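You operate a simulated robot arm through the tools that you are given. There is no shell and no other tool. Be economical: measure what you need, move in short steps, check, and stop when the job is done.

You run a simulated two-armed robot. Do the job below in one go: nothing can be reset, and whatever is moved stays where it is left.

TASK
Wipe up the spill on the top of the freezer lid with the cream dish cloth and put it back.

The check looks at the end state, three seconds after you hand in, the way a careful person would. Anything else that was tipped, shoved, dropped, spilled or broken makes it a failure. A push-on lid holds only when it is set on centred and level and pressed home; a screw cap is set on level and turned clockwise until tight. Flat cloth is picked up by pressing the open fingertips on it (5 to 10 N) and closing them slowly along it; thin cloth reads only 2 to 8 mm in the jaws.

THE ROBOT
Two 7-joint arms with two-finger parallel grippers on one trunk, on a base that drives. Base frame: it is fixed to the floor where the robot stands at the start and does not move with it; the origin is under the middle of the robot, x ahead of it, y to its left, z up. Readings come in cm, rad, newtons and seconds.
The left shoulder is at the start at [7, 16.3, 122], the right one opposite. Payload 3.43 kg a hand.
The tool frame of a hand sits at the grasp point between the pads (the TCP): z along the fingers, y along the line on which they close. The tips reach 3.4 cm beyond it. The gripper opens to 12.8 cm. The fingers are 2.4 cm wide and 1.2 cm thick; the gripper's body (4.8 by 13 cm) begins 9.6 cm behind the TCP.
Orientation is that of the tool frame in the base frame, as [roll, pitch, yaw] about the fixed x, y, z axes, in that order (R = Rz(yaw) Ry(pitch) Rx(roll)). With the fingers straight down and closing along the base's y, the tool's x points along the base's -x, its y along +y and its z along -z.

THE INTERFACE
- The arms move only by the tool apply_moves. It takes "left_plan", "right_plan" or both (then of equal length, played together; a hand with none holds still); each is a list of rows, each an object (a shift or turn left out is 0, a gripper value left out holds the last) with "hand": the gripper command, from -1 (fully open) to 1 (shut), values between in proportion; "delta_pos": the shift along the tool's x, y, z in m, a list of three; "delta_rot": the turn, a rotation vector about the tool's x, y, z in rad, a list of three. In form: [{"hand": hand, "delta_pos": [tx, ty, tz], "delta_rot": [ax, ay, az]}, ...]. A call has 1 to 8 rows; each row shifts and turns the commanded pose from where the row before left it, along the tool's axes as they then stand. Rows are played at 5 a second. More than 5 cm and 0.15 rad between two rows, or a gripper value outside its range, and nothing of the call is played. Where a pose cannot be reached the arm comes as near as it can. A force on the tool above 40 N (or 10 N above the force at the start of the call, whichever is more), or a blocked arm, ends the call early, and 0.2 s more pass. The fingers move at their own pace (about 15.3 cm/s each) and stop on an object; they squeeze with about 28 N. The grip force told is the motor's: it shows also when the fingers shut on nothing. Time passes only in rows, and 0.2 s behind the last, so rows that do not move let the fingers close. The reply holds the time, the measured pose of the TCP, the force on the tool along the base axes, the opening and the grip force, in the units named above and with some noise.
- Cameras (640 x 400 px; columns grow to the right, rows downward): "scene" is now at [13.82, -0.78, 142.93]; the picture's right is [-0.26, -0.96, 0.00], its down [-0.67, 0.18, -0.72] and it looks along [0.69, -0.19, -0.70] (base axes); focal length 260 px, centre (320, 200). "left" rides on the left gripper at [7.6, 1.1, -16] in its tool frame; the picture's right is [-0.15, 0.99, 0.00], its down [-0.88, -0.13, -0.46] and it looks along [-0.45, -0.07, 0.89] (tool axes); focal length 234 px, centre (320, 200). "right" rides on the right gripper at [7.6, -1.1, -16] in its tool frame; the picture's right is [0.15, 0.99, 0.00], its down [-0.88, 0.13, -0.46] and it looks along [-0.45, 0.07, 0.89] (tool axes); focal length 234 px, centre (320, 200). There is no depth. A picture from a camera that has moved, and an enlarged one, comes with that camera's place and axes in the base frame and with its lens. The place of the scene camera against the robot may be out by one fixed shift of up to 1.8 cm in any direction.
- grab_frame(camera): a new picture of that camera. It takes no simulated time.
- move_column(by): slides the trunk up (or, below 0, down) by that many cm; the arms and the scene camera ride with it, the base frame stays. It gives what a move gives, with no picture.
- drive_base(legs): drives the robot by 1 to 6 legs, each [ahead, left, turn to the left] in cm, cm and rad, along the robot's own axes; the way and the turn of a leg run together, so that a leg with both is an arc; at most 150 cm and 3.142 rad a leg. The arms and the cameras ride along, it lands a little off, and it stops where it bumps. It gives what a move gives.
- turn_head(pan, tilt): turns the head with the scene camera to pan (to the left, within 1.501 rad either way) and tilt (down, from -0.506 to 1.204), counted from straight ahead of the robot. It gives what a move gives.
- inspect(camera, box): a new picture of the part [left, top, right, bottom] of that camera's present view, enlarged. It takes no simulated time.
- job_done(): hands the job in; it is judged then, once.

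Work in short steps. Places have to be worked out from the pictures, the camera data and where the tool is seen: move nearer, look again, correct. Check each grasp and each placing, and mend what went wrong. You have 120 turns and 100 pictures in all, those below and enlarged ones among them. Open the grippers and draw the arms clear of the work before you hand the job in, unless the task says otherwise; then end with one line.

The tools are called after ">>>" as name(argument=value, ...) on one line, values as JSON. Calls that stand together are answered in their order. apply_moves: Moves the arms, as the interface text tells. Its arguments: {"type":"object","properties":{"left_plan":{"type":"array","items":{"type":"object","properties":{"hand":{"type":"number"},"delta_pos":{"type":"array","items":{"type":"number"}},"delta_rot":{"type":"array","items":{"type":"number"}}}}},"right_plan":{"type":"array","items":{"type":"object","properties":{"hand":{"type":"number"},"delta_pos":{"type":"array","items":{"type":"number"}},"delta_rot":{"type":"array","items":{"type":"number"}}}}}},"required":[]} The other tools are called the same way: move_column (by) slides the trunk up or down; drive_base (legs) drives the base; turn_head (pan, tilt) turns the head that bears the scene camera; grab_frame (camera) takes a picture; inspect (camera, box) takes an enlarged picture of a part of a camera's view; job_done () hands the job in.

At the start:

```text
t: 0.0
left_eef_pos: [61.09, 16.22, 112.13]
left_orientation: [3.14, 0.0, -3.138]
left_wrist_force: [0.0, 0.2, 0.7]
left_width: 12.82
left_grip_force: 0.2
right_eef_pos: [44.96, -38.52, 104.72]
right_orientation: [3.141, 0.0, 3.14]
right_wrist_force: [-0.3, -0.2, -0.1]
right_width: 12.79
right_grip_force: 0.1
trunk travel left (down, up): [-70.0, 24.0]
robot x, y, heading: [-0.09, 0.43, -0.004]
head pan, tilt: [-0.267, 0.773]
```

scene: 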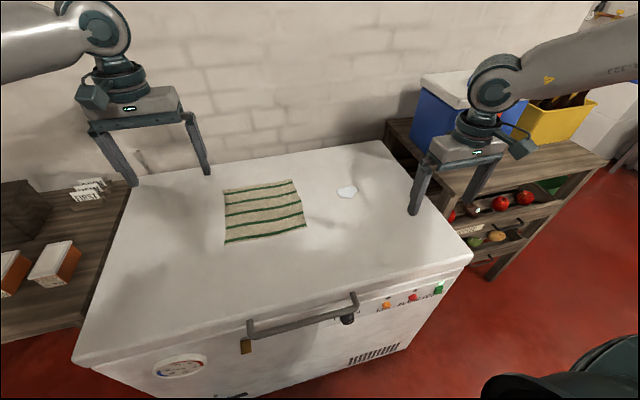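
right: 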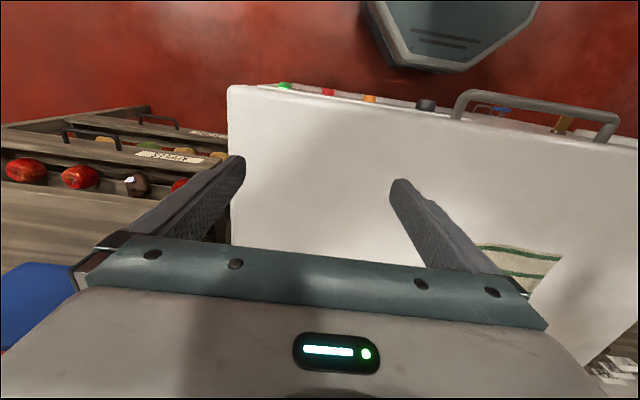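
left: 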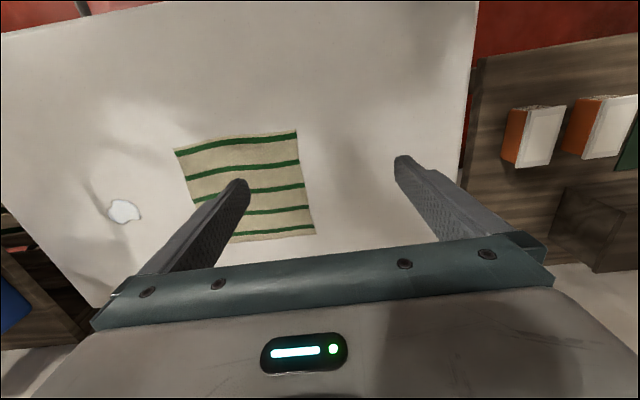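

Comparing the scene and left views, the lid top seems to be nearer z≈86 than 79.9. That puts the cloth at x 60–82, y −9.5…12.5 and the spill at about (71, −25.5). I'll bring the right hand over the cloth's right edge, staying high, to check this.

>>> apply_moves(right_plan=[{"hand": -1, "delta_pos": [-0.032, 0.037, 0.002]}, {"delta_pos": [-0.032, 0.037, 0.002]}, {"delta_pos": [-0.032, 0.037, 0.002]}, {"delta_pos": [-0.032, 0.037, 0.002]}, {"delta_pos": [-0.032, 0.037, 0.002]}, {"delta_pos": [-0.032, 0.037, 0.002]}, {"delta_pos": [-0.032, 0.037, 0.002]}, {"delta_pos": [-0.032, 0.037, 0.002]}])

>>> grab_frame(camera="right")

>>> grab_frame(camera="scene")

```text
t: 1.8
left_eef_pos: [61.08, 16.25, 112.07]
left_orientation: [3.142, 0.001, -3.14]
left_wrist_force: [0.5, -0.5, -0.3]
left_width: 12.81
left_grip_force: 0.0
right_eef_pos: [62.79, -19.02, 105.82]
right_orientation: [3.141, 0.001, 3.141]
right_wrist_force: [0.0, -0.4, 0.5]
right_width: 12.8
right_grip_force: 0.1
right hand out of reach, approached as far as the arm can: row 6, 7, 8
trunk travel left (down, up): [-70.0, 24.0]
robot x, y, heading: [0.04, 0.15, 0.002]
head pan, tilt: [-0.267, 0.773]
```

```text
96 pictures are left
camera right: at [55.15, -20.07, 121.76], right [-0.15, 0.99, 0.0], down [0.88, 0.13, 0.46], along [0.45, 0.07, -0.89], focal length 234 px, centre (320, 200)
```

right: 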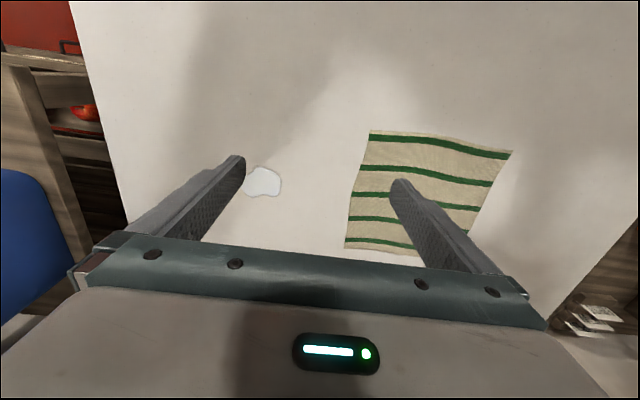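

```text
95 pictures are left
camera scene: at [13.92, -0.79, 142.91], right [-0.26, -0.96, 0.0], down [-0.67, 0.18, -0.72], along [0.69, -0.19, -0.7], focal length 260 px, centre (320, 200)
```

scene: 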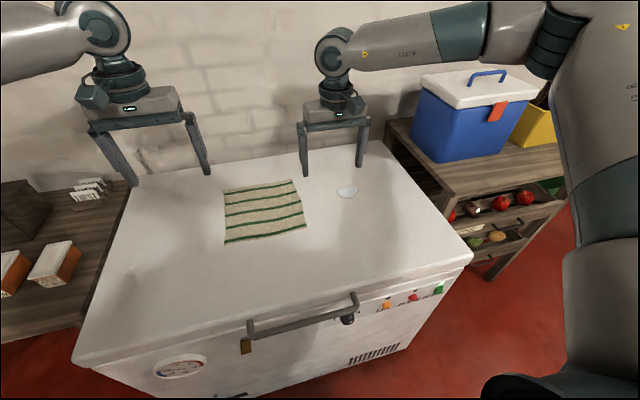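

The right view agrees: spill at about (71, −26.5), lid top near 86. The arm ran out of reach at this height, so I'll lower the hand a little and try on.

>>> apply_moves(right_plan=[{"delta_pos": [0, 0, 0.03]}, {"delta_pos": [0, 0, 0.03]}, {"delta_pos": [0, 0, 0.02]}])

```text
t: 2.6
left_eef_pos: [60.96, 16.24, 112.1]
left_orientation: [-3.141, -0.002, -3.141]
left_wrist_force: [0.1, 0.0, -0.7]
left_width: 12.81
left_grip_force: 0.0
right_eef_pos: [61.22, -20.73, 98.58]
right_orientation: [3.141, 0.0, 3.141]
right_wrist_force: [-0.4, 0.2, 0.0]
right_width: 12.82
right_grip_force: 0.0
right hand out of reach, approached as far as the arm can: row 1, 2, 3
trunk travel left (down, up): [-70.0, 24.0]
robot x, y, heading: [-0.31, -0.26, -0.005]
head pan, tilt: [-0.267, 0.773]
```

Reach improves with the hand higher relative to the shoulder, so I'll raise the hand a bit and lower the trunk.

>>> apply_moves(right_plan=[{"delta_pos": [0.0, 0, -0.04]}, {"delta_pos": [0.0, 0, -0.04]}, {"delta_pos": [0, 0, -0.04]}], left_plan=[{"delta_pos": [0.0, 0, -0.01]}, {"delta_pos": [0.0, 0, -0.01]}, {"delta_pos": [0, 0, -0.01]}])

>>> move_column(by=-12)

>>> apply_moves(right_plan=[{"delta_pos": [-0.03, 0.03, 0]}, {"delta_pos": [-0.03, 0.03, 0]}, {"delta_pos": [-0.02, 0.03, 0]}])

```text
t: 3.4
left_eef_pos: [60.99, 16.36, 115.18]
left_orientation: [-3.14, 0.001, -3.141]
left_wrist_force: [-0.3, 0.1, 0.7]
left_width: 12.8
left_grip_force: 0.1
right_eef_pos: [61.34, -20.79, 110.72]
right_orientation: [3.141, 0.004, -3.141]
right_wrist_force: [-0.2, 0.4, -0.2]
right_width: 12.8
right_grip_force: 0.1
trunk travel left (down, up): [-70.0, 24.0]
robot x, y, heading: [0.4, 0.11, -0.003]
head pan, tilt: [-0.267, 0.773]
```

```text
t: 4.9
left_eef_pos: [61.06, 16.39, 103.14]
left_orientation: [3.14, -0.001, -3.14]
left_wrist_force: [-0.5, -0.8, 0.0]
left_width: 12.8
left_grip_force: 0.1
right_eef_pos: [61.27, -20.82, 98.59]
right_orientation: [3.141, 0.0, 3.141]
right_wrist_force: [-0.3, -0.4, 0.9]
right_width: 12.78
right_grip_force: 0.1
trunk travel left (down, up): [-58.0, 36.0]
robot x, y, heading: [0.02, 0.05, 0.001]
head pan, tilt: [-0.267, 0.773]
```

```text
t: 5.7
left_eef_pos: [61.04, 16.34, 102.98]
left_orientation: [-3.141, 0.0, -3.14]
left_wrist_force: [0.6, -0.9, 0.2]
left_width: 12.79
left_grip_force: 0.1
right_eef_pos: [63.22, -18.65, 98.82]
right_orientation: [3.141, 0.0, -3.141]
right_wrist_force: [0.4, 0.0, 0.5]
right_width: 12.83
right_grip_force: 0.1
right hand out of reach, approached as far as the arm can: row 1, 2, 3
trunk travel left (down, up): [-58.0, 36.0]
robot x, y, heading: [-0.34, 0.28, 0.003]
head pan, tilt: [-0.267, 0.773]
```

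Still limited. I'll test forward-only motion to see which direction is limiting.

>>> apply_moves(right_plan=[{"delta_pos": [-0.03, 0, 0]}, {"delta_pos": [-0.03, 0, 0]}])

>>> apply_moves(right_plan=[{"delta_pos": [0.05, 0, 0]}, {"delta_pos": [0.03, 0.03, 0]}, {"delta_pos": [0.0, 0.045, 0]}, {"delta_pos": [0.0, 0.045, 0]}])

>>> grab_frame(camera="scene")

```text
t: 6.3
left_eef_pos: [61.05, 16.25, 103.02]
left_orientation: [-3.141, 0.0, -3.14]
left_wrist_force: [-0.6, 0.3, -0.2]
left_width: 12.82
left_grip_force: 0.1
right_eef_pos: [66.27, -21.57, 98.94]
right_orientation: [3.14, 0.001, 3.141]
right_wrist_force: [0.0, 0.9, 0.4]
right_width: 12.8
right_grip_force: 0.0
right hand out of reach, approached as far as the arm can: row 1, 2
trunk travel left (down, up): [-58.0, 36.0]
robot x, y, heading: [-0.04, -0.17, 0.006]
head pan, tilt: [-0.267, 0.773]
```

```text
t: 7.3
left_eef_pos: [60.79, 16.28, 103.18]
left_orientation: [-3.141, 0.003, 3.141]
left_wrist_force: [0.0, -0.7, 0.7]
left_width: 12.82
left_grip_force: 0.1
right_eef_pos: [55.81, -14.18, 99.27]
right_orientation: [3.138, 0.004, 3.139]
right_wrist_force: [-0.3, -0.1, -0.1]
right_width: 12.81
right_grip_force: 0.0
right hand out of reach, approached as far as the arm can: row 3, 4
trunk travel left (down, up): [-58.0, 36.0]
robot x, y, heading: [0.23, 0.18, 0.004]
head pan, tilt: [-0.267, 0.773]
```

```text
94 pictures are left
camera scene: at [13.54, -0.75, 130.97], right [-0.26, -0.96, 0.0], down [-0.67, 0.18, -0.72], along [0.69, -0.19, -0.7], focal length 260 px, centre (320, 200)
```

scene: 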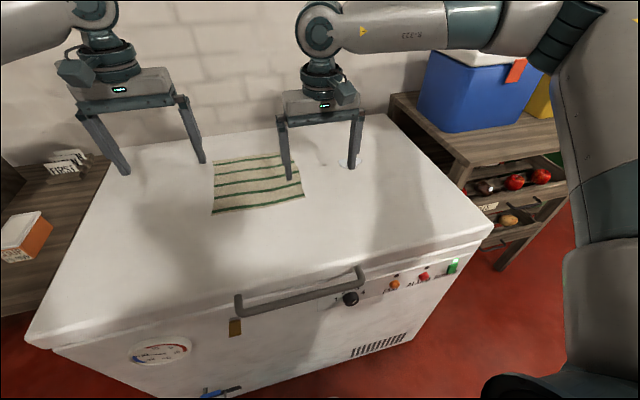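

The limit is angular: the right hand can't go further inward than roughly −17°. I'll drive left about 14 cm so that both the cloth's right edge and the spill fall in the right arm's sector.

>>> drive_base(legs=[[0, 14, 0]])

>>> grab_frame(camera="right")

```text
t: 8.6
left_eef_pos: [61.07, 30.17, 103.17]
left_orientation: [-3.141, 0.0, -3.14]
left_wrist_force: [1.0, -0.1, 0.2]
left_width: 12.81
left_grip_force: 0.0
right_eef_pos: [56.16, -0.27, 99.2]
right_orientation: [3.139, 0.002, -3.141]
right_wrist_force: [-0.4, 0.8, -0.2]
right_width: 12.8
right_grip_force: 0.1
trunk travel left (down, up): [-58.0, 36.0]
robot x, y, heading: [-0.0, 13.97, -0.005]
head pan, tilt: [-0.267, 0.773]
```

```text
93 pictures are left
camera right: at [48.44, -1.32, 115.12], right [-0.15, 0.99, 0.0], down [0.88, 0.13, 0.46], along [0.45, 0.07, -0.89], focal length 234 px, centre (320, 200)
```

right: 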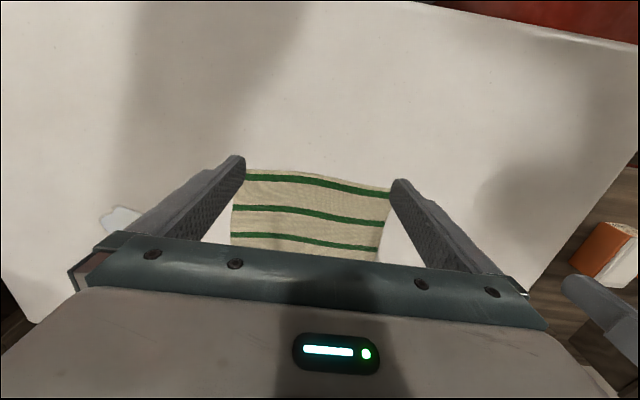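

The cloth's near edge spans y ≈ −9…10 at x ≈ 60. I'll move above the middle of the right edge at about (71, −6), with the opening narrowed to 4.5 cm.

>>> apply_moves(right_plan=[{"hand": 0.3, "delta_pos": [-0.037, -0.015, 0]}, {"delta_pos": [-0.037, -0.015, 0]}, {"delta_pos": [-0.037, -0.015, 0]}, {"delta_pos": [-0.037, -0.015, 0]}, {"delta_pos": [0, 0, 0.03]}, {"delta_pos": [0, 0, 0.02]}])

>>> grab_frame(camera="right")

>>> grab_frame(camera="scene")

```text
t: 10.0
left_eef_pos: [61.06, 30.22, 103.14]
left_orientation: [3.141, 0.0, -3.14]
left_wrist_force: [-1.2, 0.2, -0.3]
left_width: 12.82
left_grip_force: 0.0
right_eef_pos: [67.47, -9.56, 94.37]
right_orientation: [3.137, 0.003, 3.141]
right_wrist_force: [0.5, 0.0, 0.1]
right_width: 4.48
right_grip_force: 0.1
right hand out of reach, approached as far as the arm can: row 1, 2, 3, 4, 6
trunk travel left (down, up): [-58.0, 36.0]
robot x, y, heading: [-0.2, 13.94, -0.006]
head pan, tilt: [-0.267, 0.773]
```

```text
92 pictures are left
camera right: at [59.84, -10.66, 110.26], right [-0.15, 0.99, 0.01], down [0.88, 0.13, 0.46], along [0.45, 0.07, -0.89], focal length 234 px, centre (320, 200)
```

right: 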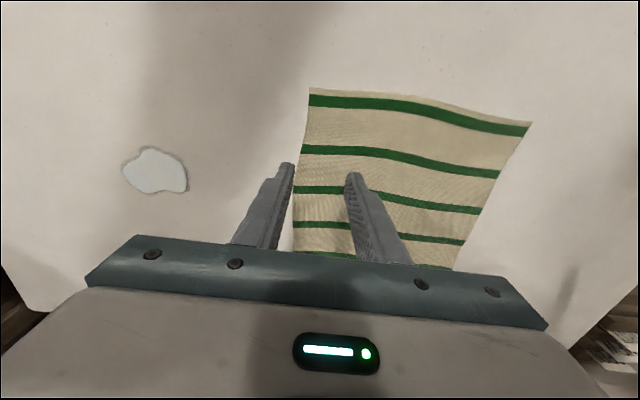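

```text
91 pictures are left
camera scene: at [13.84, 13.08, 130.93], right [-0.26, -0.96, 0.0], down [-0.67, 0.18, -0.72], along [0.69, -0.19, -0.7], focal length 260 px, centre (320, 200)
```

scene: 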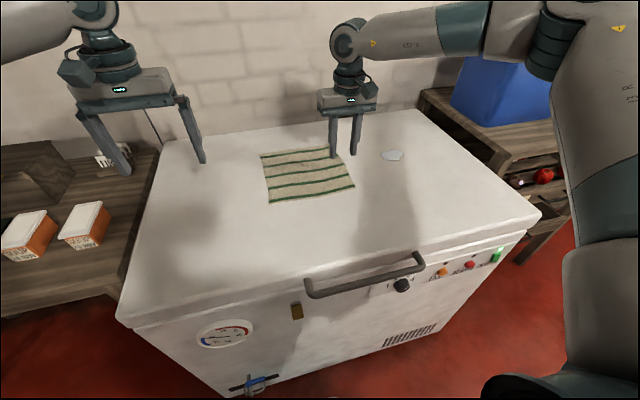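

The spill is consistent at (71, −26.6) and the cloth spans about y −11…10.5. The hand is at its inward limit, so I'll shift the base 3 cm further left and then set the hand.

>>> drive_base(legs=[[0, 3, 0]])

>>> apply_moves(right_plan=[{"delta_pos": [-0.015, -0.008, 0]}, {"delta_pos": [-0.015, -0.007, 0]}, {"delta_pos": [0, 0, 0.02]}])

>>> grab_frame(camera="right")

```text
t: 10.8
left_eef_pos: [61.05, 32.81, 103.15]
left_orientation: [3.138, -0.001, 3.139]
left_wrist_force: [0.6, -0.6, -0.1]
left_width: 12.8
left_grip_force: 0.0
right_eef_pos: [67.65, -6.75, 94.37]
right_orientation: [3.135, 0.003, 3.139]
right_wrist_force: [0.1, -0.7, -0.7]
right_width: 4.45
right_grip_force: 0.1
trunk travel left (down, up): [-58.0, 36.0]
robot x, y, heading: [-0.1, 17.08, 0.002]
head pan, tilt: [-0.267, 0.773]
```

```text
t: 11.7
left_eef_pos: [61.06, 32.98, 103.1]
left_orientation: [-3.14, 0.0, 3.141]
left_wrist_force: [1.3, 0.1, -1.4]
left_width: 12.79
left_grip_force: 0.1
right_eef_pos: [69.16, -9.35, 92.52]
right_orientation: [3.134, 0.003, 3.14]
right_wrist_force: [-0.2, 0.7, 0.0]
right_width: 4.48
right_grip_force: 0.2
right hand out of reach, approached as far as the arm can: row 1, 2, 3
trunk travel left (down, up): [-58.0, 36.0]
robot x, y, heading: [-0.17, 16.94, -0.002]
head pan, tilt: [-0.267, 0.773]
```

```text
90 pictures are left
camera right: at [61.45, -10.4, 108.42], right [-0.15, 0.99, 0.01], down [0.88, 0.13, 0.46], along [0.46, 0.07, -0.89], focal length 234 px, centre (320, 200)
```

right: 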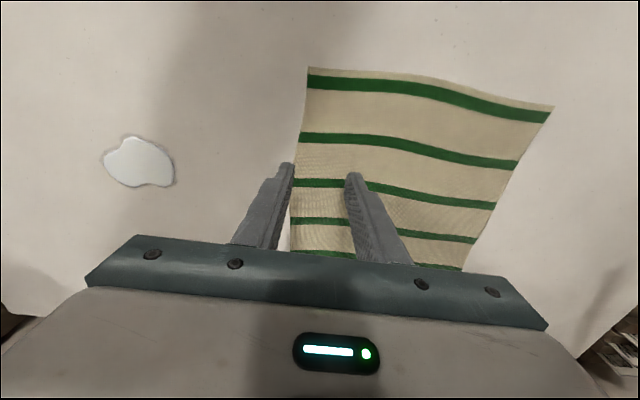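

The limit still clips me by about 1–2 cm. I'll raise the hand slightly, shift the base left by 4 cm more, then go down.

>>> drive_base(legs=[[0, 4, 0]])

>>> apply_moves(right_plan=[{"delta_pos": [-0.01, -0.01, 0]}, {"delta_pos": [0, -0.01, 0.0]}, {"delta_pos": [0, 0, 0.01]}])

>>> grab_frame(camera="right")

```text
t: 12.5
left_eef_pos: [61.08, 36.79, 103.15]
left_orientation: [-3.141, 0.0, 3.139]
left_wrist_force: [0.3, 0.1, 0.6]
left_width: 12.81
left_grip_force: 0.1
right_eef_pos: [69.12, -5.42, 92.58]
right_orientation: [3.134, 0.004, 3.137]
right_wrist_force: [-0.1, 0.1, 0.1]
right_width: 4.48
right_grip_force: 0.1
trunk travel left (down, up): [-58.0, 36.0]
robot x, y, heading: [-0.24, 20.4, -0.002]
head pan, tilt: [-0.267, 0.773]
```

```text
t: 13.3
left_eef_pos: [61.16, 36.96, 103.07]
left_orientation: [3.141, 0.001, 3.14]
left_wrist_force: [-0.4, -0.6, 0.2]
left_width: 12.82
left_grip_force: 0.0
right_eef_pos: [70.18, -7.37, 91.43]
right_orientation: [3.135, 0.004, 3.136]
right_wrist_force: [1.1, 0.3, -0.8]
right_width: 4.46
right_grip_force: 0.0
trunk travel left (down, up): [-58.0, 36.0]
robot x, y, heading: [0.12, 20.3, -0.004]
head pan, tilt: [-0.267, 0.773]
```

```text
89 pictures are left
camera right: at [62.45, -8.51, 107.41], right [-0.14, 0.99, 0.01], down [0.88, 0.12, 0.46], along [0.46, 0.07, -0.89], focal length 234 px, centre (320, 200)
```

right: 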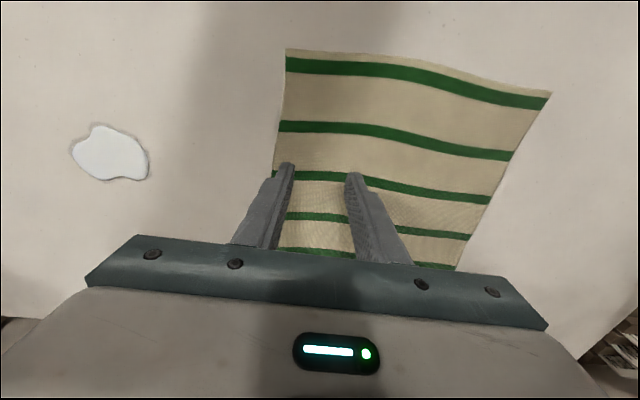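

The fingers are now over the cloth's right edge, both inside it. I'll lower in small steps until contact.

>>> apply_moves(right_plan=[{"delta_pos": [0, 0, 0.005]}, {"delta_pos": [0, 0, 0.005]}, {"delta_pos": [0, 0, 0.003]}])

```text
t: 14.1
left_eef_pos: [61.11, 36.92, 103.28]
left_orientation: [-3.141, 0.001, 3.139]
left_wrist_force: [-0.8, 0.5, 0.1]
left_width: 12.77
left_grip_force: 0.0
right_eef_pos: [69.9, -7.46, 90.14]
right_orientation: [3.133, 0.008, 3.138]
right_wrist_force: [-0.2, -0.7, -0.6]
right_width: 4.49
right_grip_force: 0.1
trunk travel left (down, up): [-58.0, 36.0]
robot x, y, heading: [-0.07, 20.91, -0.006]
head pan, tilt: [-0.267, 0.773]
```

Tips are at about 86.7 with no contact yet; continuing down.

>>> apply_moves(right_plan=[{"delta_pos": [0, 0, 0.002]}, {"delta_pos": [0, 0, 0.002]}, {"delta_pos": [0, 0, 0.002]}])

```text
t: 14.9
left_eef_pos: [61.06, 36.88, 103.18]
left_orientation: [3.14, 0.0, 3.138]
left_wrist_force: [0.2, 0.2, 0.5]
left_width: 12.81
left_grip_force: 0.0
right_eef_pos: [69.77, -7.69, 89.74]
right_orientation: [3.135, 0.008, 3.138]
right_wrist_force: [0.7, -0.1, 0.3]
right_width: 4.47
right_grip_force: 0.1
right hand out of reach, approached as far as the arm can: row 2
trunk travel left (down, up): [-58.0, 36.0]
robot x, y, heading: [-0.23, 20.44, -0.006]
head pan, tilt: [-0.267, 0.773]
```

This is right at the reach edge. I'll raise the hand 10 cm, drop the trunk 10 cm and shift the base 3 cm left to gain margin.

>>> apply_moves(right_plan=[{"delta_pos": [0, 0, -0.04]}, {"delta_pos": [0, 0, -0.04]}, {"delta_pos": [0, 0, -0.04]}], left_plan=[{"delta_pos": [0, 0, -0.04]}, {"delta_pos": [0, 0, -0.04]}, {"delta_pos": [0, 0, -0.04]}])

>>> move_column(by=-10)

>>> drive_base(legs=[[0, 3, 0]])

>>> apply_moves(right_plan=[{"delta_pos": [0, -0.014, 0]}, {"delta_pos": [0, -0.014, 0]}])

```text
t: 15.7
left_eef_pos: [60.97, 36.65, 115.15]
left_orientation: [-3.141, 0.001, 3.139]
left_wrist_force: [-0.2, 0.3, 0.9]
left_width: 12.77
left_grip_force: 0.0
right_eef_pos: [69.83, -7.65, 101.82]
right_orientation: [3.135, 0.008, 3.137]
right_wrist_force: [-0.3, 0.2, -0.3]
right_width: 4.5
right_grip_force: 0.0
trunk travel left (down, up): [-58.0, 36.0]
robot x, y, heading: [-0.13, 20.92, -0.001]
head pan, tilt: [-0.267, 0.773]
```

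```text
t: 17.1
left_eef_pos: [61.19, 36.77, 105.08]
left_orientation: [3.139, 0.002, 3.139]
left_wrist_force: [0.4, -0.3, -0.6]
left_width: 12.8
left_grip_force: 0.1
right_eef_pos: [69.85, -7.63, 91.66]
right_orientation: [3.135, 0.004, 3.138]
right_wrist_force: [-0.4, -0.2, -0.1]
right_width: 4.48
right_grip_force: 0.1
trunk travel left (down, up): [-48.0, 46.0]
robot x, y, heading: [0.15, 20.75, -0.005]
head pan, tilt: [-0.267, 0.773]
```

```text
t: 17.9
left_eef_pos: [61.22, 39.6, 105.14]
left_orientation: [-3.141, 0.001, 3.14]
left_wrist_force: [0.2, 0.8, -0.2]
left_width: 12.8
left_grip_force: 0.0
right_eef_pos: [69.92, -4.8, 91.53]
right_orientation: [3.135, 0.004, 3.139]
right_wrist_force: [0.0, -0.4, -0.6]
right_width: 4.49
right_grip_force: 0.1
trunk travel left (down, up): [-48.0, 46.0]
robot x, y, heading: [0.23, 23.39, -0.003]
head pan, tilt: [-0.267, 0.773]
```

```text
t: 18.5
left_eef_pos: [61.1, 39.72, 105.2]
left_orientation: [-3.141, 0.0, 3.14]
left_wrist_force: [0.0, 0.1, -1.0]
left_width: 12.79
left_grip_force: 0.1
right_eef_pos: [69.79, -7.41, 91.58]
right_orientation: [3.135, 0.004, 3.138]
right_wrist_force: [0.1, 0.6, 0.9]
right_width: 4.49
right_grip_force: 0.0
trunk travel left (down, up): [-48.0, 46.0]
robot x, y, heading: [-0.26, 23.63, -0.002]
head pan, tilt: [-0.267, 0.773]
```

Now lowering to contact.

>>> apply_moves(right_plan=[{"delta_pos": [0, 0, 0.008]}, {"delta_pos": [0, 0, 0.008]}, {"delta_pos": [0, 0, 0.003]}, {"delta_pos": [0, 0, 0.003]}, {"delta_pos": [0, 0, 0.003]}, {"delta_pos": [0, 0, 0.003]}])

>>> grab_frame(camera="right")

```text
t: 19.9
left_eef_pos: [61.12, 39.65, 105.1]
left_orientation: [-3.141, 0.001, 3.14]
left_wrist_force: [0.1, -0.5, -0.7]
left_width: 12.78
left_grip_force: 0.1
right_eef_pos: [69.83, -7.44, 88.75]
right_orientation: [3.135, 0.005, 3.137]
right_wrist_force: [0.2, 0.3, -0.2]
right_width: 4.46
right_grip_force: 0.1
trunk travel left (down, up): [-48.0, 46.0]
robot x, y, heading: [-0.23, 23.85, 0.0]
head pan, tilt: [-0.267, 0.773]
```

```text
88 pictures are left
camera right: at [62.14, -8.58, 104.64], right [-0.14, 0.99, 0.01], down [0.88, 0.12, 0.46], along [0.46, 0.07, -0.89], focal length 234 px, centre (320, 200)
```

right: 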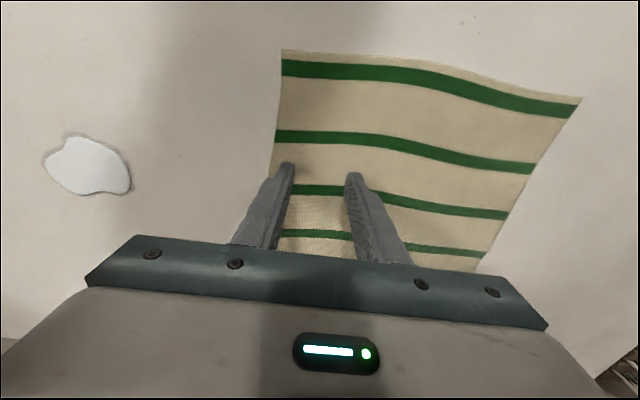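

No contact with the tips at 85.3, so the lid is lower than I estimated. Going on down in 3 mm steps.

>>> apply_moves(right_plan=[{"delta_pos": [0, 0, 0.003]}, {"delta_pos": [0, 0, 0.003]}, {"delta_pos": [0, 0, 0.003]}, {"delta_pos": [0, 0, 0.003]}])

```text
t: 20.9
left_eef_pos: [61.03, 39.97, 105.33]
left_orientation: [-3.137, 0.003, 3.141]
left_wrist_force: [-0.3, -0.4, 1.1]
left_width: 12.8
left_grip_force: 0.0
right_eef_pos: [69.75, -7.19, 88.3]
right_orientation: [3.135, 0.016, 3.138]
right_wrist_force: [3.8, 0.0, 38.6]
right_width: 4.4
right_grip_force: 0.0
trunk travel left (down, up): [-48.0, 46.0]
robot x, y, heading: [0.01, 24.0, -0.002]
head pan, tilt: [-0.267, 0.773]
```

Contact: the surface is at about z = 85. I'll ease off to about 8 N.

>>> apply_moves(right_plan=[{"delta_pos": [0, 0, -0.004]}, {"delta_pos": [0, 0, -0.0025]}])

```text
t: 21.5
left_eef_pos: [61.01, 39.79, 105.14]
left_orientation: [-3.14, 0.003, 3.14]
left_wrist_force: [0.6, 0.9, 0.4]
left_width: 12.81
left_grip_force: 0.1
right_eef_pos: [69.57, -7.32, 88.37]
right_orientation: [3.135, 0.004, 3.139]
right_wrist_force: [2.1, 3.6, 20.7]
right_width: 4.28
right_grip_force: 0.1
trunk travel left (down, up): [-48.0, 46.0]
robot x, y, heading: [0.16, 23.75, -0.004]
head pan, tilt: [-0.267, 0.773]
```

Still 21 N; backing off by another 2 mm.

>>> apply_moves(right_plan=[{"delta_pos": [0, 0, -0.002]}, {}])

```text
t: 22.1
left_eef_pos: [61.2, 39.71, 105.05]
left_orientation: [-3.14, 0.001, 3.14]
left_wrist_force: [0.2, -0.3, -0.1]
left_width: 12.81
left_grip_force: 0.1
right_eef_pos: [69.62, -7.58, 88.25]
right_orientation: [3.137, 0.004, 3.136]
right_wrist_force: [-1.2, 1.2, 5.8]
right_width: 4.4
right_grip_force: 0.0
trunk travel left (down, up): [-48.0, 46.0]
robot x, y, heading: [0.07, 23.72, -0.0]
head pan, tilt: [-0.267, 0.773]
```

Now 5.8 N, which is in range. Closing slowly with a touch more press.

>>> apply_moves(right_plan=[{"hand": 0.4, "delta_pos": [0, 0, 0.0005]}, {"hand": 0.5}, {"hand": 0.6}, {"hand": 0.7}, {"hand": 0.8}, {"hand": 0.9}, {"hand": 1.0}, {"hand": 1.0}])

>>> grab_frame(camera="right")

```text
t: 23.9
left_eef_pos: [61.21, 39.74, 105.05]
left_orientation: [3.14, 0.0, 3.139]
left_wrist_force: [-0.3, 0.3, 0.5]
left_width: 12.81
left_grip_force: 0.0
right_eef_pos: [69.83, -7.46, 88.39]
right_orientation: [3.134, 0.004, 3.139]
right_wrist_force: [-0.1, 0.7, 0.9]
right_width: 0.23
right_grip_force: 28.1
trunk travel left (down, up): [-48.0, 46.0]
robot x, y, heading: [-0.15, 23.98, -0.001]
head pan, tilt: [-0.267, 0.773]
```

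```text
87 pictures are left
camera right: at [62.08, -8.63, 104.32], right [-0.14, 0.99, 0.01], down [0.88, 0.12, 0.46], along [0.46, 0.07, -0.89], focal length 234 px, centre (320, 200)
```

right: 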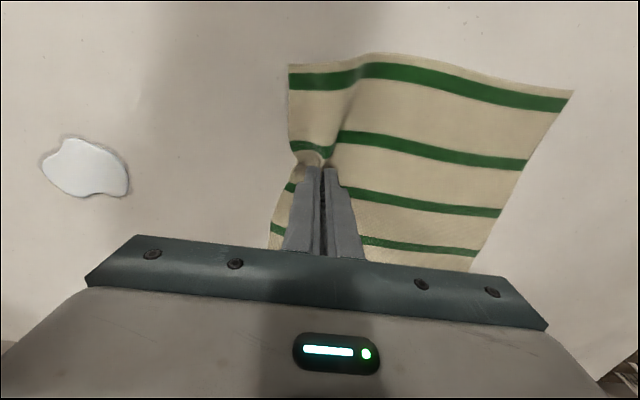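

Grip is good (2.3 mm with a fold). I'll drag the cloth toward the spill at light contact.

>>> apply_moves(right_plan=[{"delta_pos": [-0.002, -0.02, 0.0005]}, {"delta_pos": [-0.002, -0.025, 0]}, {"delta_pos": [-0.002, -0.025, 0]}, {"delta_pos": [-0.002, -0.025, 0]}, {"delta_pos": [-0.002, -0.025, 0]}, {"delta_pos": [-0.002, -0.025, 0]}])

>>> grab_frame(camera="right")

>>> grab_frame(camera="scene")

```text
t: 25.3
left_eef_pos: [61.27, 39.62, 105.14]
left_orientation: [3.141, 0.001, 3.14]
left_wrist_force: [-0.1, -0.1, -0.7]
left_width: 12.81
left_grip_force: 0.1
right_eef_pos: [71.01, -21.94, 88.33]
right_orientation: [3.134, 0.006, 3.137]
right_wrist_force: [-0.3, 1.2, 4.7]
right_width: 0.2
right_grip_force: 27.8
trunk travel left (down, up): [-48.0, 46.0]
robot x, y, heading: [-0.21, 23.58, -0.003]
head pan, tilt: [-0.267, 0.773]
```

```text
86 pictures are left
camera right: at [63.24, -23.04, 104.27], right [-0.14, 0.99, 0.01], down [0.88, 0.12, 0.46], along [0.46, 0.07, -0.89], focal length 234 px, centre (320, 200)
```

right: 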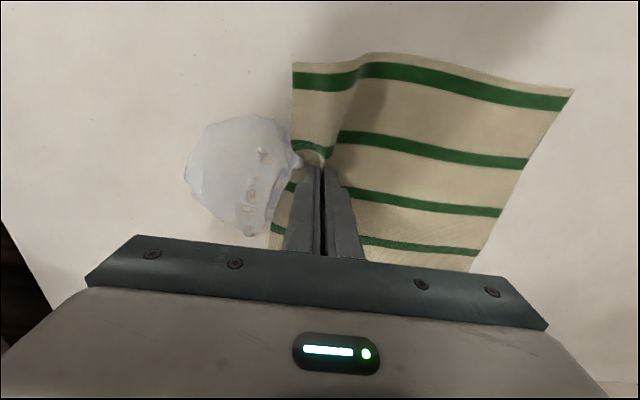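

```text
85 pictures are left
camera scene: at [13.75, 22.91, 120.94], right [-0.27, -0.96, 0.0], down [-0.67, 0.19, -0.72], along [0.69, -0.19, -0.7], focal length 260 px, centre (320, 200)
```

scene: 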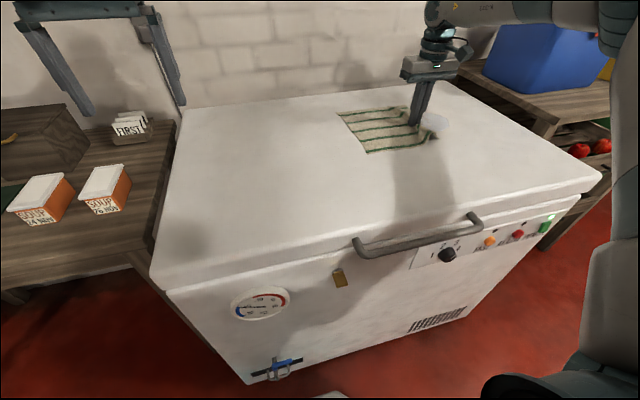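

The cloth's leading edge has reached the spill, and some of it is being smeared ahead. Continuing the drag over it with the same light pressure.

>>> apply_moves(right_plan=[{"delta_pos": [0, -0.02, 0.0005]}, {"delta_pos": [0, -0.02, 0]}, {"delta_pos": [0, -0.02, 0]}, {"delta_pos": [0, -0.02, 0]}, {"delta_pos": [0, -0.02, 0]}])

>>> grab_frame(camera="right")

```text
t: 26.5
left_eef_pos: [61.02, 39.71, 105.21]
left_orientation: [-3.139, 0.001, 3.139]
left_wrist_force: [0.3, 0.9, -0.2]
left_width: 12.81
left_grip_force: 0.0
right_eef_pos: [68.77, -29.98, 88.29]
right_orientation: [3.139, 0.012, 3.135]
right_wrist_force: [3.1, 1.1, 17.7]
right_width: 0.23
right_grip_force: 28.3
right hand out of reach, approached as far as the arm can: row 4, 5
trunk travel left (down, up): [-48.0, 46.0]
robot x, y, heading: [0.13, 23.58, -0.009]
head pan, tilt: [-0.267, 0.773]
```

```text
84 pictures are left
camera right: at [60.99, -30.9, 104.19], right [-0.14, 0.99, 0.0], down [0.88, 0.12, 0.47], along [0.46, 0.07, -0.88], focal length 234 px, centre (320, 200)
```

right: 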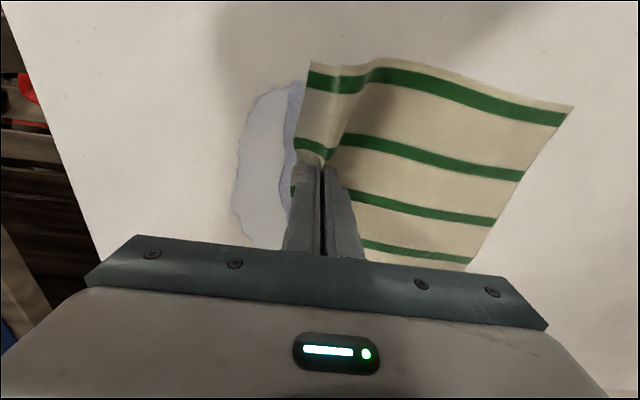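

The spill is being pushed outward and the arm is at full outward reach. I'll ease the pressure and drive the base 6 cm right so that the held cloth drags on over the rest.

>>> apply_moves(right_plan=[{"delta_pos": [0, 0.0, -0.001]}])

>>> drive_base(legs=[[0, -6, 0]])

>>> grab_frame(camera="right")

>>> grab_frame(camera="scene")

```text
t: 26.9
left_eef_pos: [61.07, 39.84, 105.11]
left_orientation: [-3.138, 0.002, 3.141]
left_wrist_force: [-0.7, -0.1, 0.1]
left_width: 12.79
left_grip_force: 0.1
right_eef_pos: [68.58, -30.06, 88.37]
right_orientation: [3.137, 0.01, 3.137]
right_wrist_force: [3.0, 1.9, 17.3]
right_width: 0.21
right_grip_force: 28.0
trunk travel left (down, up): [-48.0, 46.0]
robot x, y, heading: [0.36, 23.28, -0.001]
head pan, tilt: [-0.267, 0.773]
```

```text
t: 27.9
left_eef_pos: [61.03, 33.92, 105.22]
left_orientation: [3.141, 0.002, 3.14]
left_wrist_force: [0.2, -0.4, 0.6]
left_width: 12.78
left_grip_force: 0.1
right_eef_pos: [68.48, -35.77, 88.29]
right_orientation: [3.135, 0.01, 3.138]
right_wrist_force: [0.3, 4.7, 16.8]
right_width: 0.24
right_grip_force: 28.1
trunk travel left (down, up): [-48.0, 46.0]
robot x, y, heading: [0.04, 17.55, -0.001]
head pan, tilt: [-0.267, 0.773]
```

```text
83 pictures are left
camera right: at [60.78, -36.88, 104.2], right [-0.14, 0.99, 0.01], down [0.88, 0.12, 0.47], along [0.46, 0.07, -0.89], focal length 234 px, centre (320, 200)
```

right: 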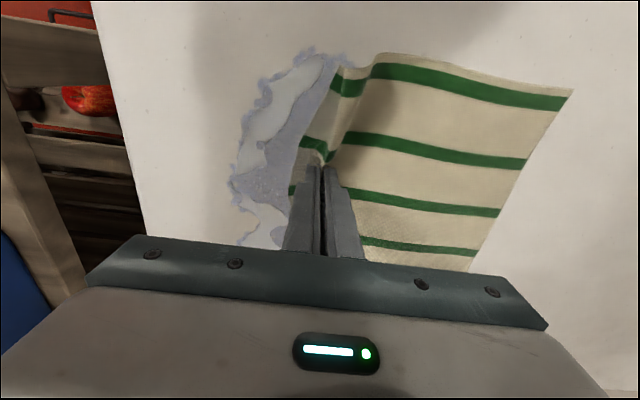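

```text
82 pictures are left
camera scene: at [13.55, 17.07, 120.96], right [-0.27, -0.96, 0.0], down [-0.67, 0.19, -0.72], along [0.69, -0.19, -0.7], focal length 260 px, centre (320, 200)
```

scene: 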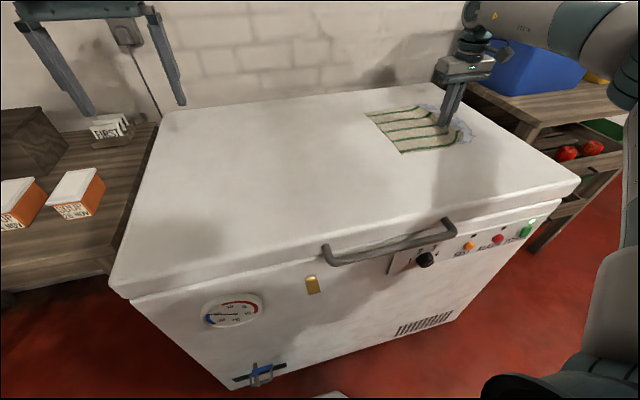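

A film remains ahead of the cloth (y −37…−43, lid edge at about −49), and I must not push it off the edge. I'll lift the gripped edge 3 cm, carry it beyond the smear, and lay the cloth down over it from the outside.

>>> apply_moves(right_plan=[{"delta_pos": [0, 0.0, -0.02]}, {"delta_pos": [0, 0.0, -0.02]}, {}])

>>> grab_frame(camera="right")

>>> inspect(camera="scene", box=[320, 50, 560, 200])

```text
t: 28.6
left_eef_pos: [61.2, 33.79, 105.07]
left_orientation: [3.141, 0.0, 3.139]
left_wrist_force: [0.1, 0.9, -0.5]
left_width: 12.81
left_grip_force: 0.1
right_eef_pos: [68.67, -35.93, 92.22]
right_orientation: [3.135, 0.007, 3.132]
right_wrist_force: [-0.7, 0.7, -0.6]
right_width: 0.23
right_grip_force: 27.8
trunk travel left (down, up): [-48.0, 46.0]
robot x, y, heading: [0.12, 18.26, -0.002]
head pan, tilt: [-0.267, 0.773]
```

```text
81 pictures are left
camera right: at [60.86, -36.88, 108.06], right [-0.14, 0.99, 0.0], down [0.88, 0.12, 0.46], along [0.46, 0.07, -0.89], focal length 234 px, centre (320, 200)
```

right: 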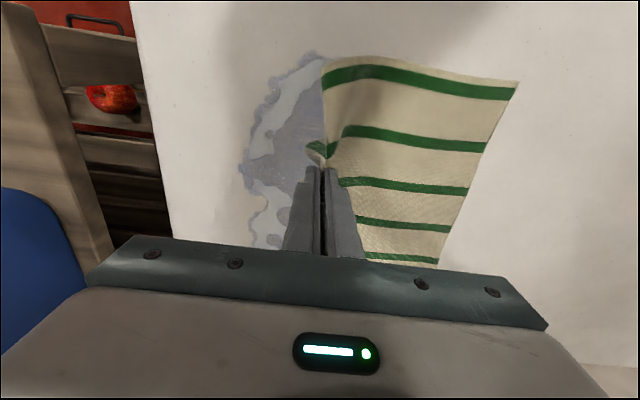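

```text
2.67 times, centred on (440, 125) of scene
camera zoom: at [13.84, 16.99, 120.92], right [-0.27, -0.96, 0.0], down [-0.67, 0.19, -0.72], along [0.69, -0.19, -0.7], focal length 694 px, centre (0, 400)
```

zoom: 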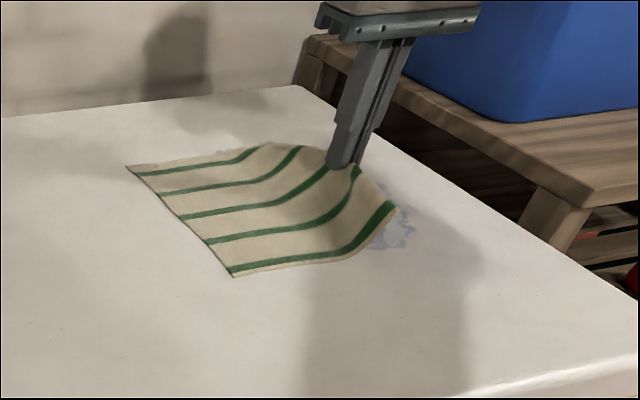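

The cloth's edge is lifted. I'll drive right 9 cm to bring the edge past the smear, then lower.

>>> drive_base(legs=[[0, -9, 0]])

>>> grab_frame(camera="right")

>>> inspect(camera="scene", box=[320, 50, 560, 200])

```text
t: 29.8
left_eef_pos: [61.08, 24.55, 105.1]
left_orientation: [-3.141, -0.001, 3.14]
left_wrist_force: [0.2, -0.4, 0.3]
left_width: 12.81
left_grip_force: 0.1
right_eef_pos: [68.66, -44.96, 92.22]
right_orientation: [3.135, 0.01, 3.134]
right_wrist_force: [-0.5, -0.1, -0.4]
right_width: 0.24
right_grip_force: 28.0
trunk travel left (down, up): [-48.0, 46.0]
robot x, y, heading: [0.05, 8.66, -0.007]
head pan, tilt: [-0.267, 0.773]
```

```text
79 pictures are left
camera right: at [60.86, -45.98, 108.05], right [-0.14, 0.99, 0.0], down [0.88, 0.12, 0.47], along [0.46, 0.07, -0.89], focal length 234 px, centre (320, 200)
```

right: 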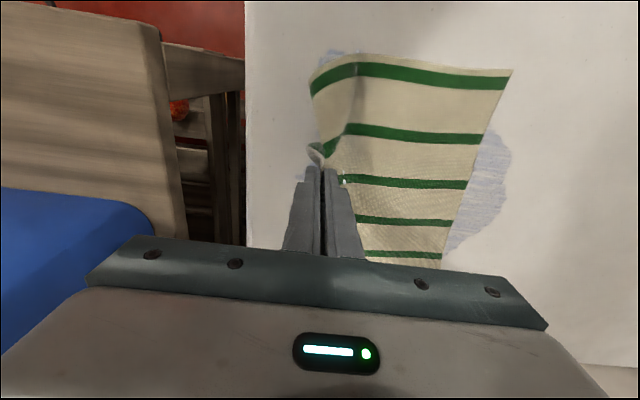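

```text
2.67 times, centred on (440, 125) of scene
camera zoom: at [13.78, 7.83, 120.93], right [-0.27, -0.96, 0.0], down [-0.67, 0.19, -0.72], along [0.69, -0.19, -0.7], focal length 694 px, centre (0, 400)
```

zoom: 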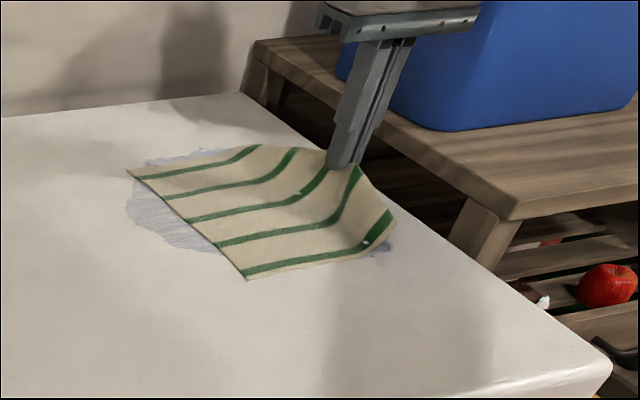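

A thin film remains over about x 62–82, y −22…−45, so several passes are needed. I'll lower the edge here to let the cloth lie flat over the film, then look.

>>> apply_moves(right_plan=[{"delta_pos": [-0.01, -0.01, 0.015]}, {"delta_pos": [-0.01, 0.0, 0.015]}, {"delta_pos": [0, 0, 0.005]}, {"delta_pos": [0, 0, 0.003]}, {"delta_pos": [0, 0, 0.002]}])

>>> inspect(camera="scene", box=[320, 50, 560, 200])

```text
t: 31.0
left_eef_pos: [61.11, 24.76, 105.14]
left_orientation: [3.141, 0.002, 3.139]
left_wrist_force: [-0.7, 0.0, -0.6]
left_width: 12.81
left_grip_force: 0.0
right_eef_pos: [69.35, -44.57, 88.48]
right_orientation: [3.139, 0.015, 3.133]
right_wrist_force: [0.9, -2.8, 13.8]
right_width: 0.24
right_grip_force: 28.0
right hand out of reach, approached as far as the arm can: row 1, 2
trunk travel left (down, up): [-48.0, 46.0]
robot x, y, heading: [0.12, 9.04, -0.004]
head pan, tilt: [-0.267, 0.773]
```

```text
2.67 times, centred on (440, 125) of scene
camera zoom: at [13.65, 8.0, 120.97], right [-0.27, -0.96, 0.0], down [-0.67, 0.18, -0.72], along [0.69, -0.19, -0.7], focal length 694 px, centre (0, 400)
```

zoom: 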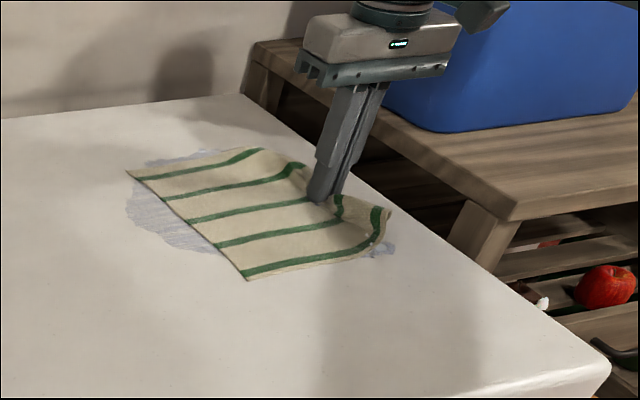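

Next I'll release and go to the cloth's middle for a central pinch, so I can stroke in any direction.

>>> apply_moves(right_plan=[{"hand": 0.6, "delta_pos": [0, 0, -0.004]}, {"hand": 0.3}, {"delta_pos": [0, 0, -0.03]}, {"delta_pos": [0, 0, -0.03]}, {"delta_pos": [0.0, 0.04, 0]}, {"delta_pos": [0.0, 0.04, 0]}, {}])

>>> grab_frame(camera="right")

>>> inspect(camera="scene", box=[320, 50, 560, 200])

```text
t: 32.6
left_eef_pos: [61.19, 24.67, 105.17]
left_orientation: [3.142, 0.0, 3.14]
left_wrist_force: [-0.5, -0.6, 0.5]
left_width: 12.81
left_grip_force: 0.0
right_eef_pos: [69.03, -36.41, 94.38]
right_orientation: [3.132, 0.011, 3.134]
right_wrist_force: [-0.8, 0.6, -0.2]
right_width: 4.47
right_grip_force: 0.1
right hand out of reach, approached as far as the arm can: row 4
trunk travel left (down, up): [-48.0, 46.0]
robot x, y, heading: [-0.02, 8.41, -0.005]
head pan, tilt: [-0.267, 0.773]
```

```text
76 pictures are left
camera right: at [61.17, -37.44, 110.27], right [-0.14, 0.99, 0.01], down [0.88, 0.12, 0.47], along [0.46, 0.07, -0.89], focal length 234 px, centre (320, 200)
```

right: 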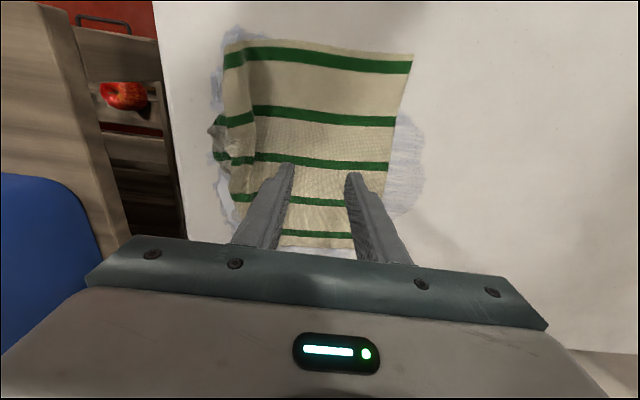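

```text
2.67 times, centred on (440, 125) of scene
camera zoom: at [13.8, 7.82, 120.92], right [-0.27, -0.96, 0.0], down [-0.67, 0.19, -0.72], along [0.69, -0.19, -0.7], focal length 694 px, centre (0, 400)
```

zoom: 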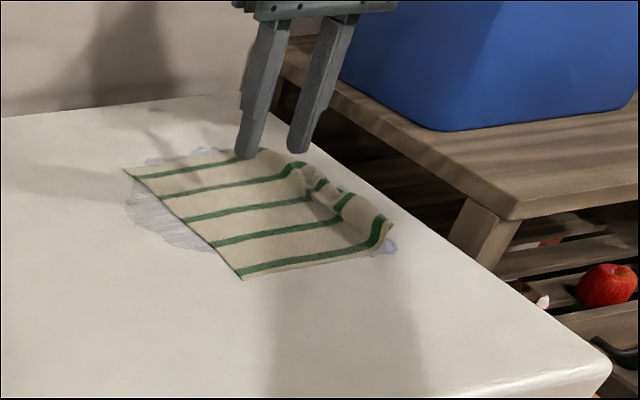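

The cloth lies over the film, and the hand is above its middle (y ≈ −36). Lowering to contact to pinch there.

>>> apply_moves(right_plan=[{"hand": 0.1, "delta_pos": [0, 0, 0.025]}, {"delta_pos": [0, 0, 0.025]}, {"delta_pos": [0, 0, 0.006]}, {"delta_pos": [0, 0, 0.002]}, {"delta_pos": [0, 0, 0.002]}])

```text
t: 33.8
left_eef_pos: [61.18, 24.76, 105.05]
left_orientation: [-3.14, 0.0, 3.14]
left_wrist_force: [0.2, -0.4, -1.0]
left_width: 12.77
left_grip_force: 0.0
right_eef_pos: [69.15, -36.14, 88.46]
right_orientation: [3.137, 0.008, 3.134]
right_wrist_force: [-0.1, 0.3, 0.1]
right_width: 5.79
right_grip_force: 0.1
trunk travel left (down, up): [-48.0, 46.0]
robot x, y, heading: [-0.15, 8.85, -0.007]
head pan, tilt: [-0.267, 0.773]
```

Almost touching; pressing 2 mm more.

>>> apply_moves(right_plan=[{"delta_pos": [0, 0, 0.002]}, {}])

```text
t: 34.4
left_eef_pos: [61.09, 24.82, 105.11]
left_orientation: [3.14, -0.001, 3.14]
left_wrist_force: [0.0, 1.1, 0.5]
left_width: 12.8
left_grip_force: 0.0
right_eef_pos: [69.17, -36.26, 88.32]
right_orientation: [3.135, 0.009, 3.135]
right_wrist_force: [0.3, -0.8, 3.6]
right_width: 5.8
right_grip_force: 0.6
trunk travel left (down, up): [-48.0, 46.0]
robot x, y, heading: [-0.53, 8.89, 0.002]
head pan, tilt: [-0.267, 0.773]
```

Pressing a bit more (to about 8 N) and closing slowly.

>>> apply_moves(right_plan=[{"hand": 0.2, "delta_pos": [0, 0, 0.001]}, {"hand": 0.32, "delta_pos": [0, 0, 0.0005]}, {"hand": 0.45}, {"hand": 0.6}, {"hand": 0.75}, {"hand": 0.9}, {"hand": 1.0}, {"hand": 1.0}])

>>> grab_frame(camera="right")

```text
t: 36.2
left_eef_pos: [61.02, 24.77, 105.31]
left_orientation: [-3.14, 0.002, 3.14]
left_wrist_force: [-0.4, 0.0, -0.7]
left_width: 12.8
left_grip_force: 0.1
right_eef_pos: [69.07, -36.14, 88.36]
right_orientation: [3.137, 0.013, 3.136]
right_wrist_force: [1.4, -1.9, 19.9]
right_width: 0.24
right_grip_force: 27.8
trunk travel left (down, up): [-48.0, 46.0]
robot x, y, heading: [0.19, 8.97, 0.002]
head pan, tilt: [-0.267, 0.773]
```

```text
74 pictures are left
camera right: at [61.2, -37.17, 104.17], right [-0.14, 0.99, 0.0], down [0.88, 0.12, 0.47], along [0.46, 0.07, -0.88], focal length 234 px, centre (320, 200)
```

right: 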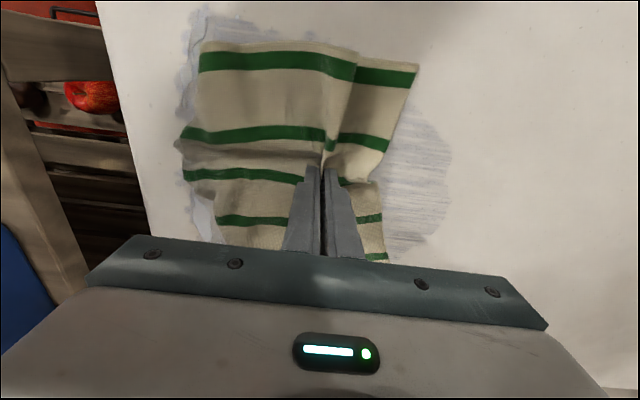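

Pinched. Now stroke inward (+y) 12 cm over the inner film and look.

>>> apply_moves(right_plan=[{"delta_pos": [0, 0.02, -0.0005]}, {"delta_pos": [0, 0.02, 0]}, {"delta_pos": [0, 0.02, 0]}, {"delta_pos": [0, 0.02, 0]}, {"delta_pos": [0, 0.02, 0]}, {"delta_pos": [0, 0.02, 0]}])

>>> grab_frame(camera="right")

>>> inspect(camera="scene", box=[320, 50, 560, 200])

```text
t: 37.6
left_eef_pos: [61.0, 24.79, 105.13]
left_orientation: [3.141, 0.003, 3.14]
left_wrist_force: [-0.2, -0.2, 0.1]
left_width: 12.79
left_grip_force: 0.0
right_eef_pos: [69.03, -24.33, 88.23]
right_orientation: [3.137, 0.01, 3.132]
right_wrist_force: [1.1, -2.5, 11.5]
right_width: 0.19
right_grip_force: 27.8
trunk travel left (down, up): [-48.0, 46.0]
robot x, y, heading: [-0.01, 8.75, -0.006]
head pan, tilt: [-0.267, 0.773]
```

```text
73 pictures are left
camera right: at [61.28, -25.38, 104.2], right [-0.14, 0.99, 0.0], down [0.88, 0.12, 0.47], along [0.46, 0.07, -0.89], focal length 234 px, centre (320, 200)
```

right: 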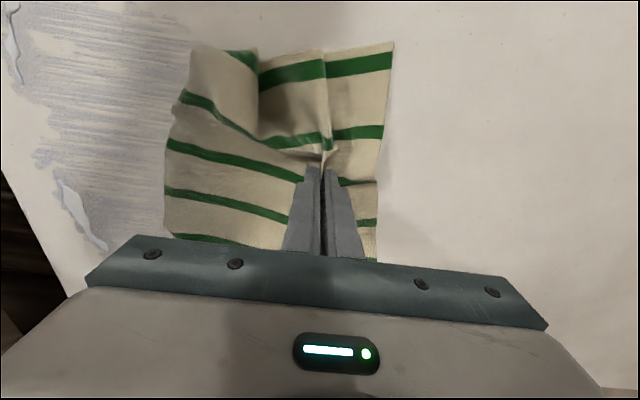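

```text
2.67 times, centred on (440, 125) of scene
camera zoom: at [13.67, 7.98, 120.94], right [-0.27, -0.96, 0.0], down [-0.67, 0.18, -0.72], along [0.69, -0.19, -0.7], focal length 694 px, centre (0, 400)
```

zoom: 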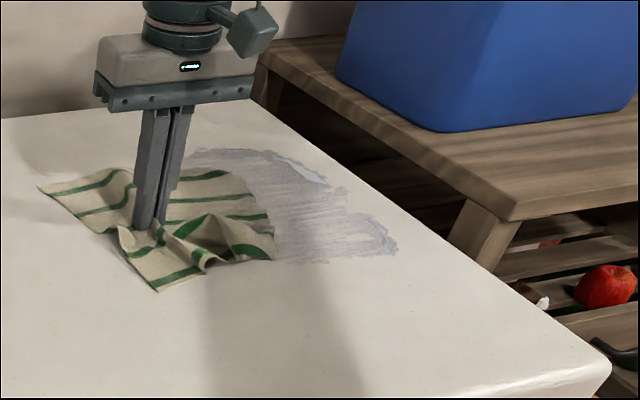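

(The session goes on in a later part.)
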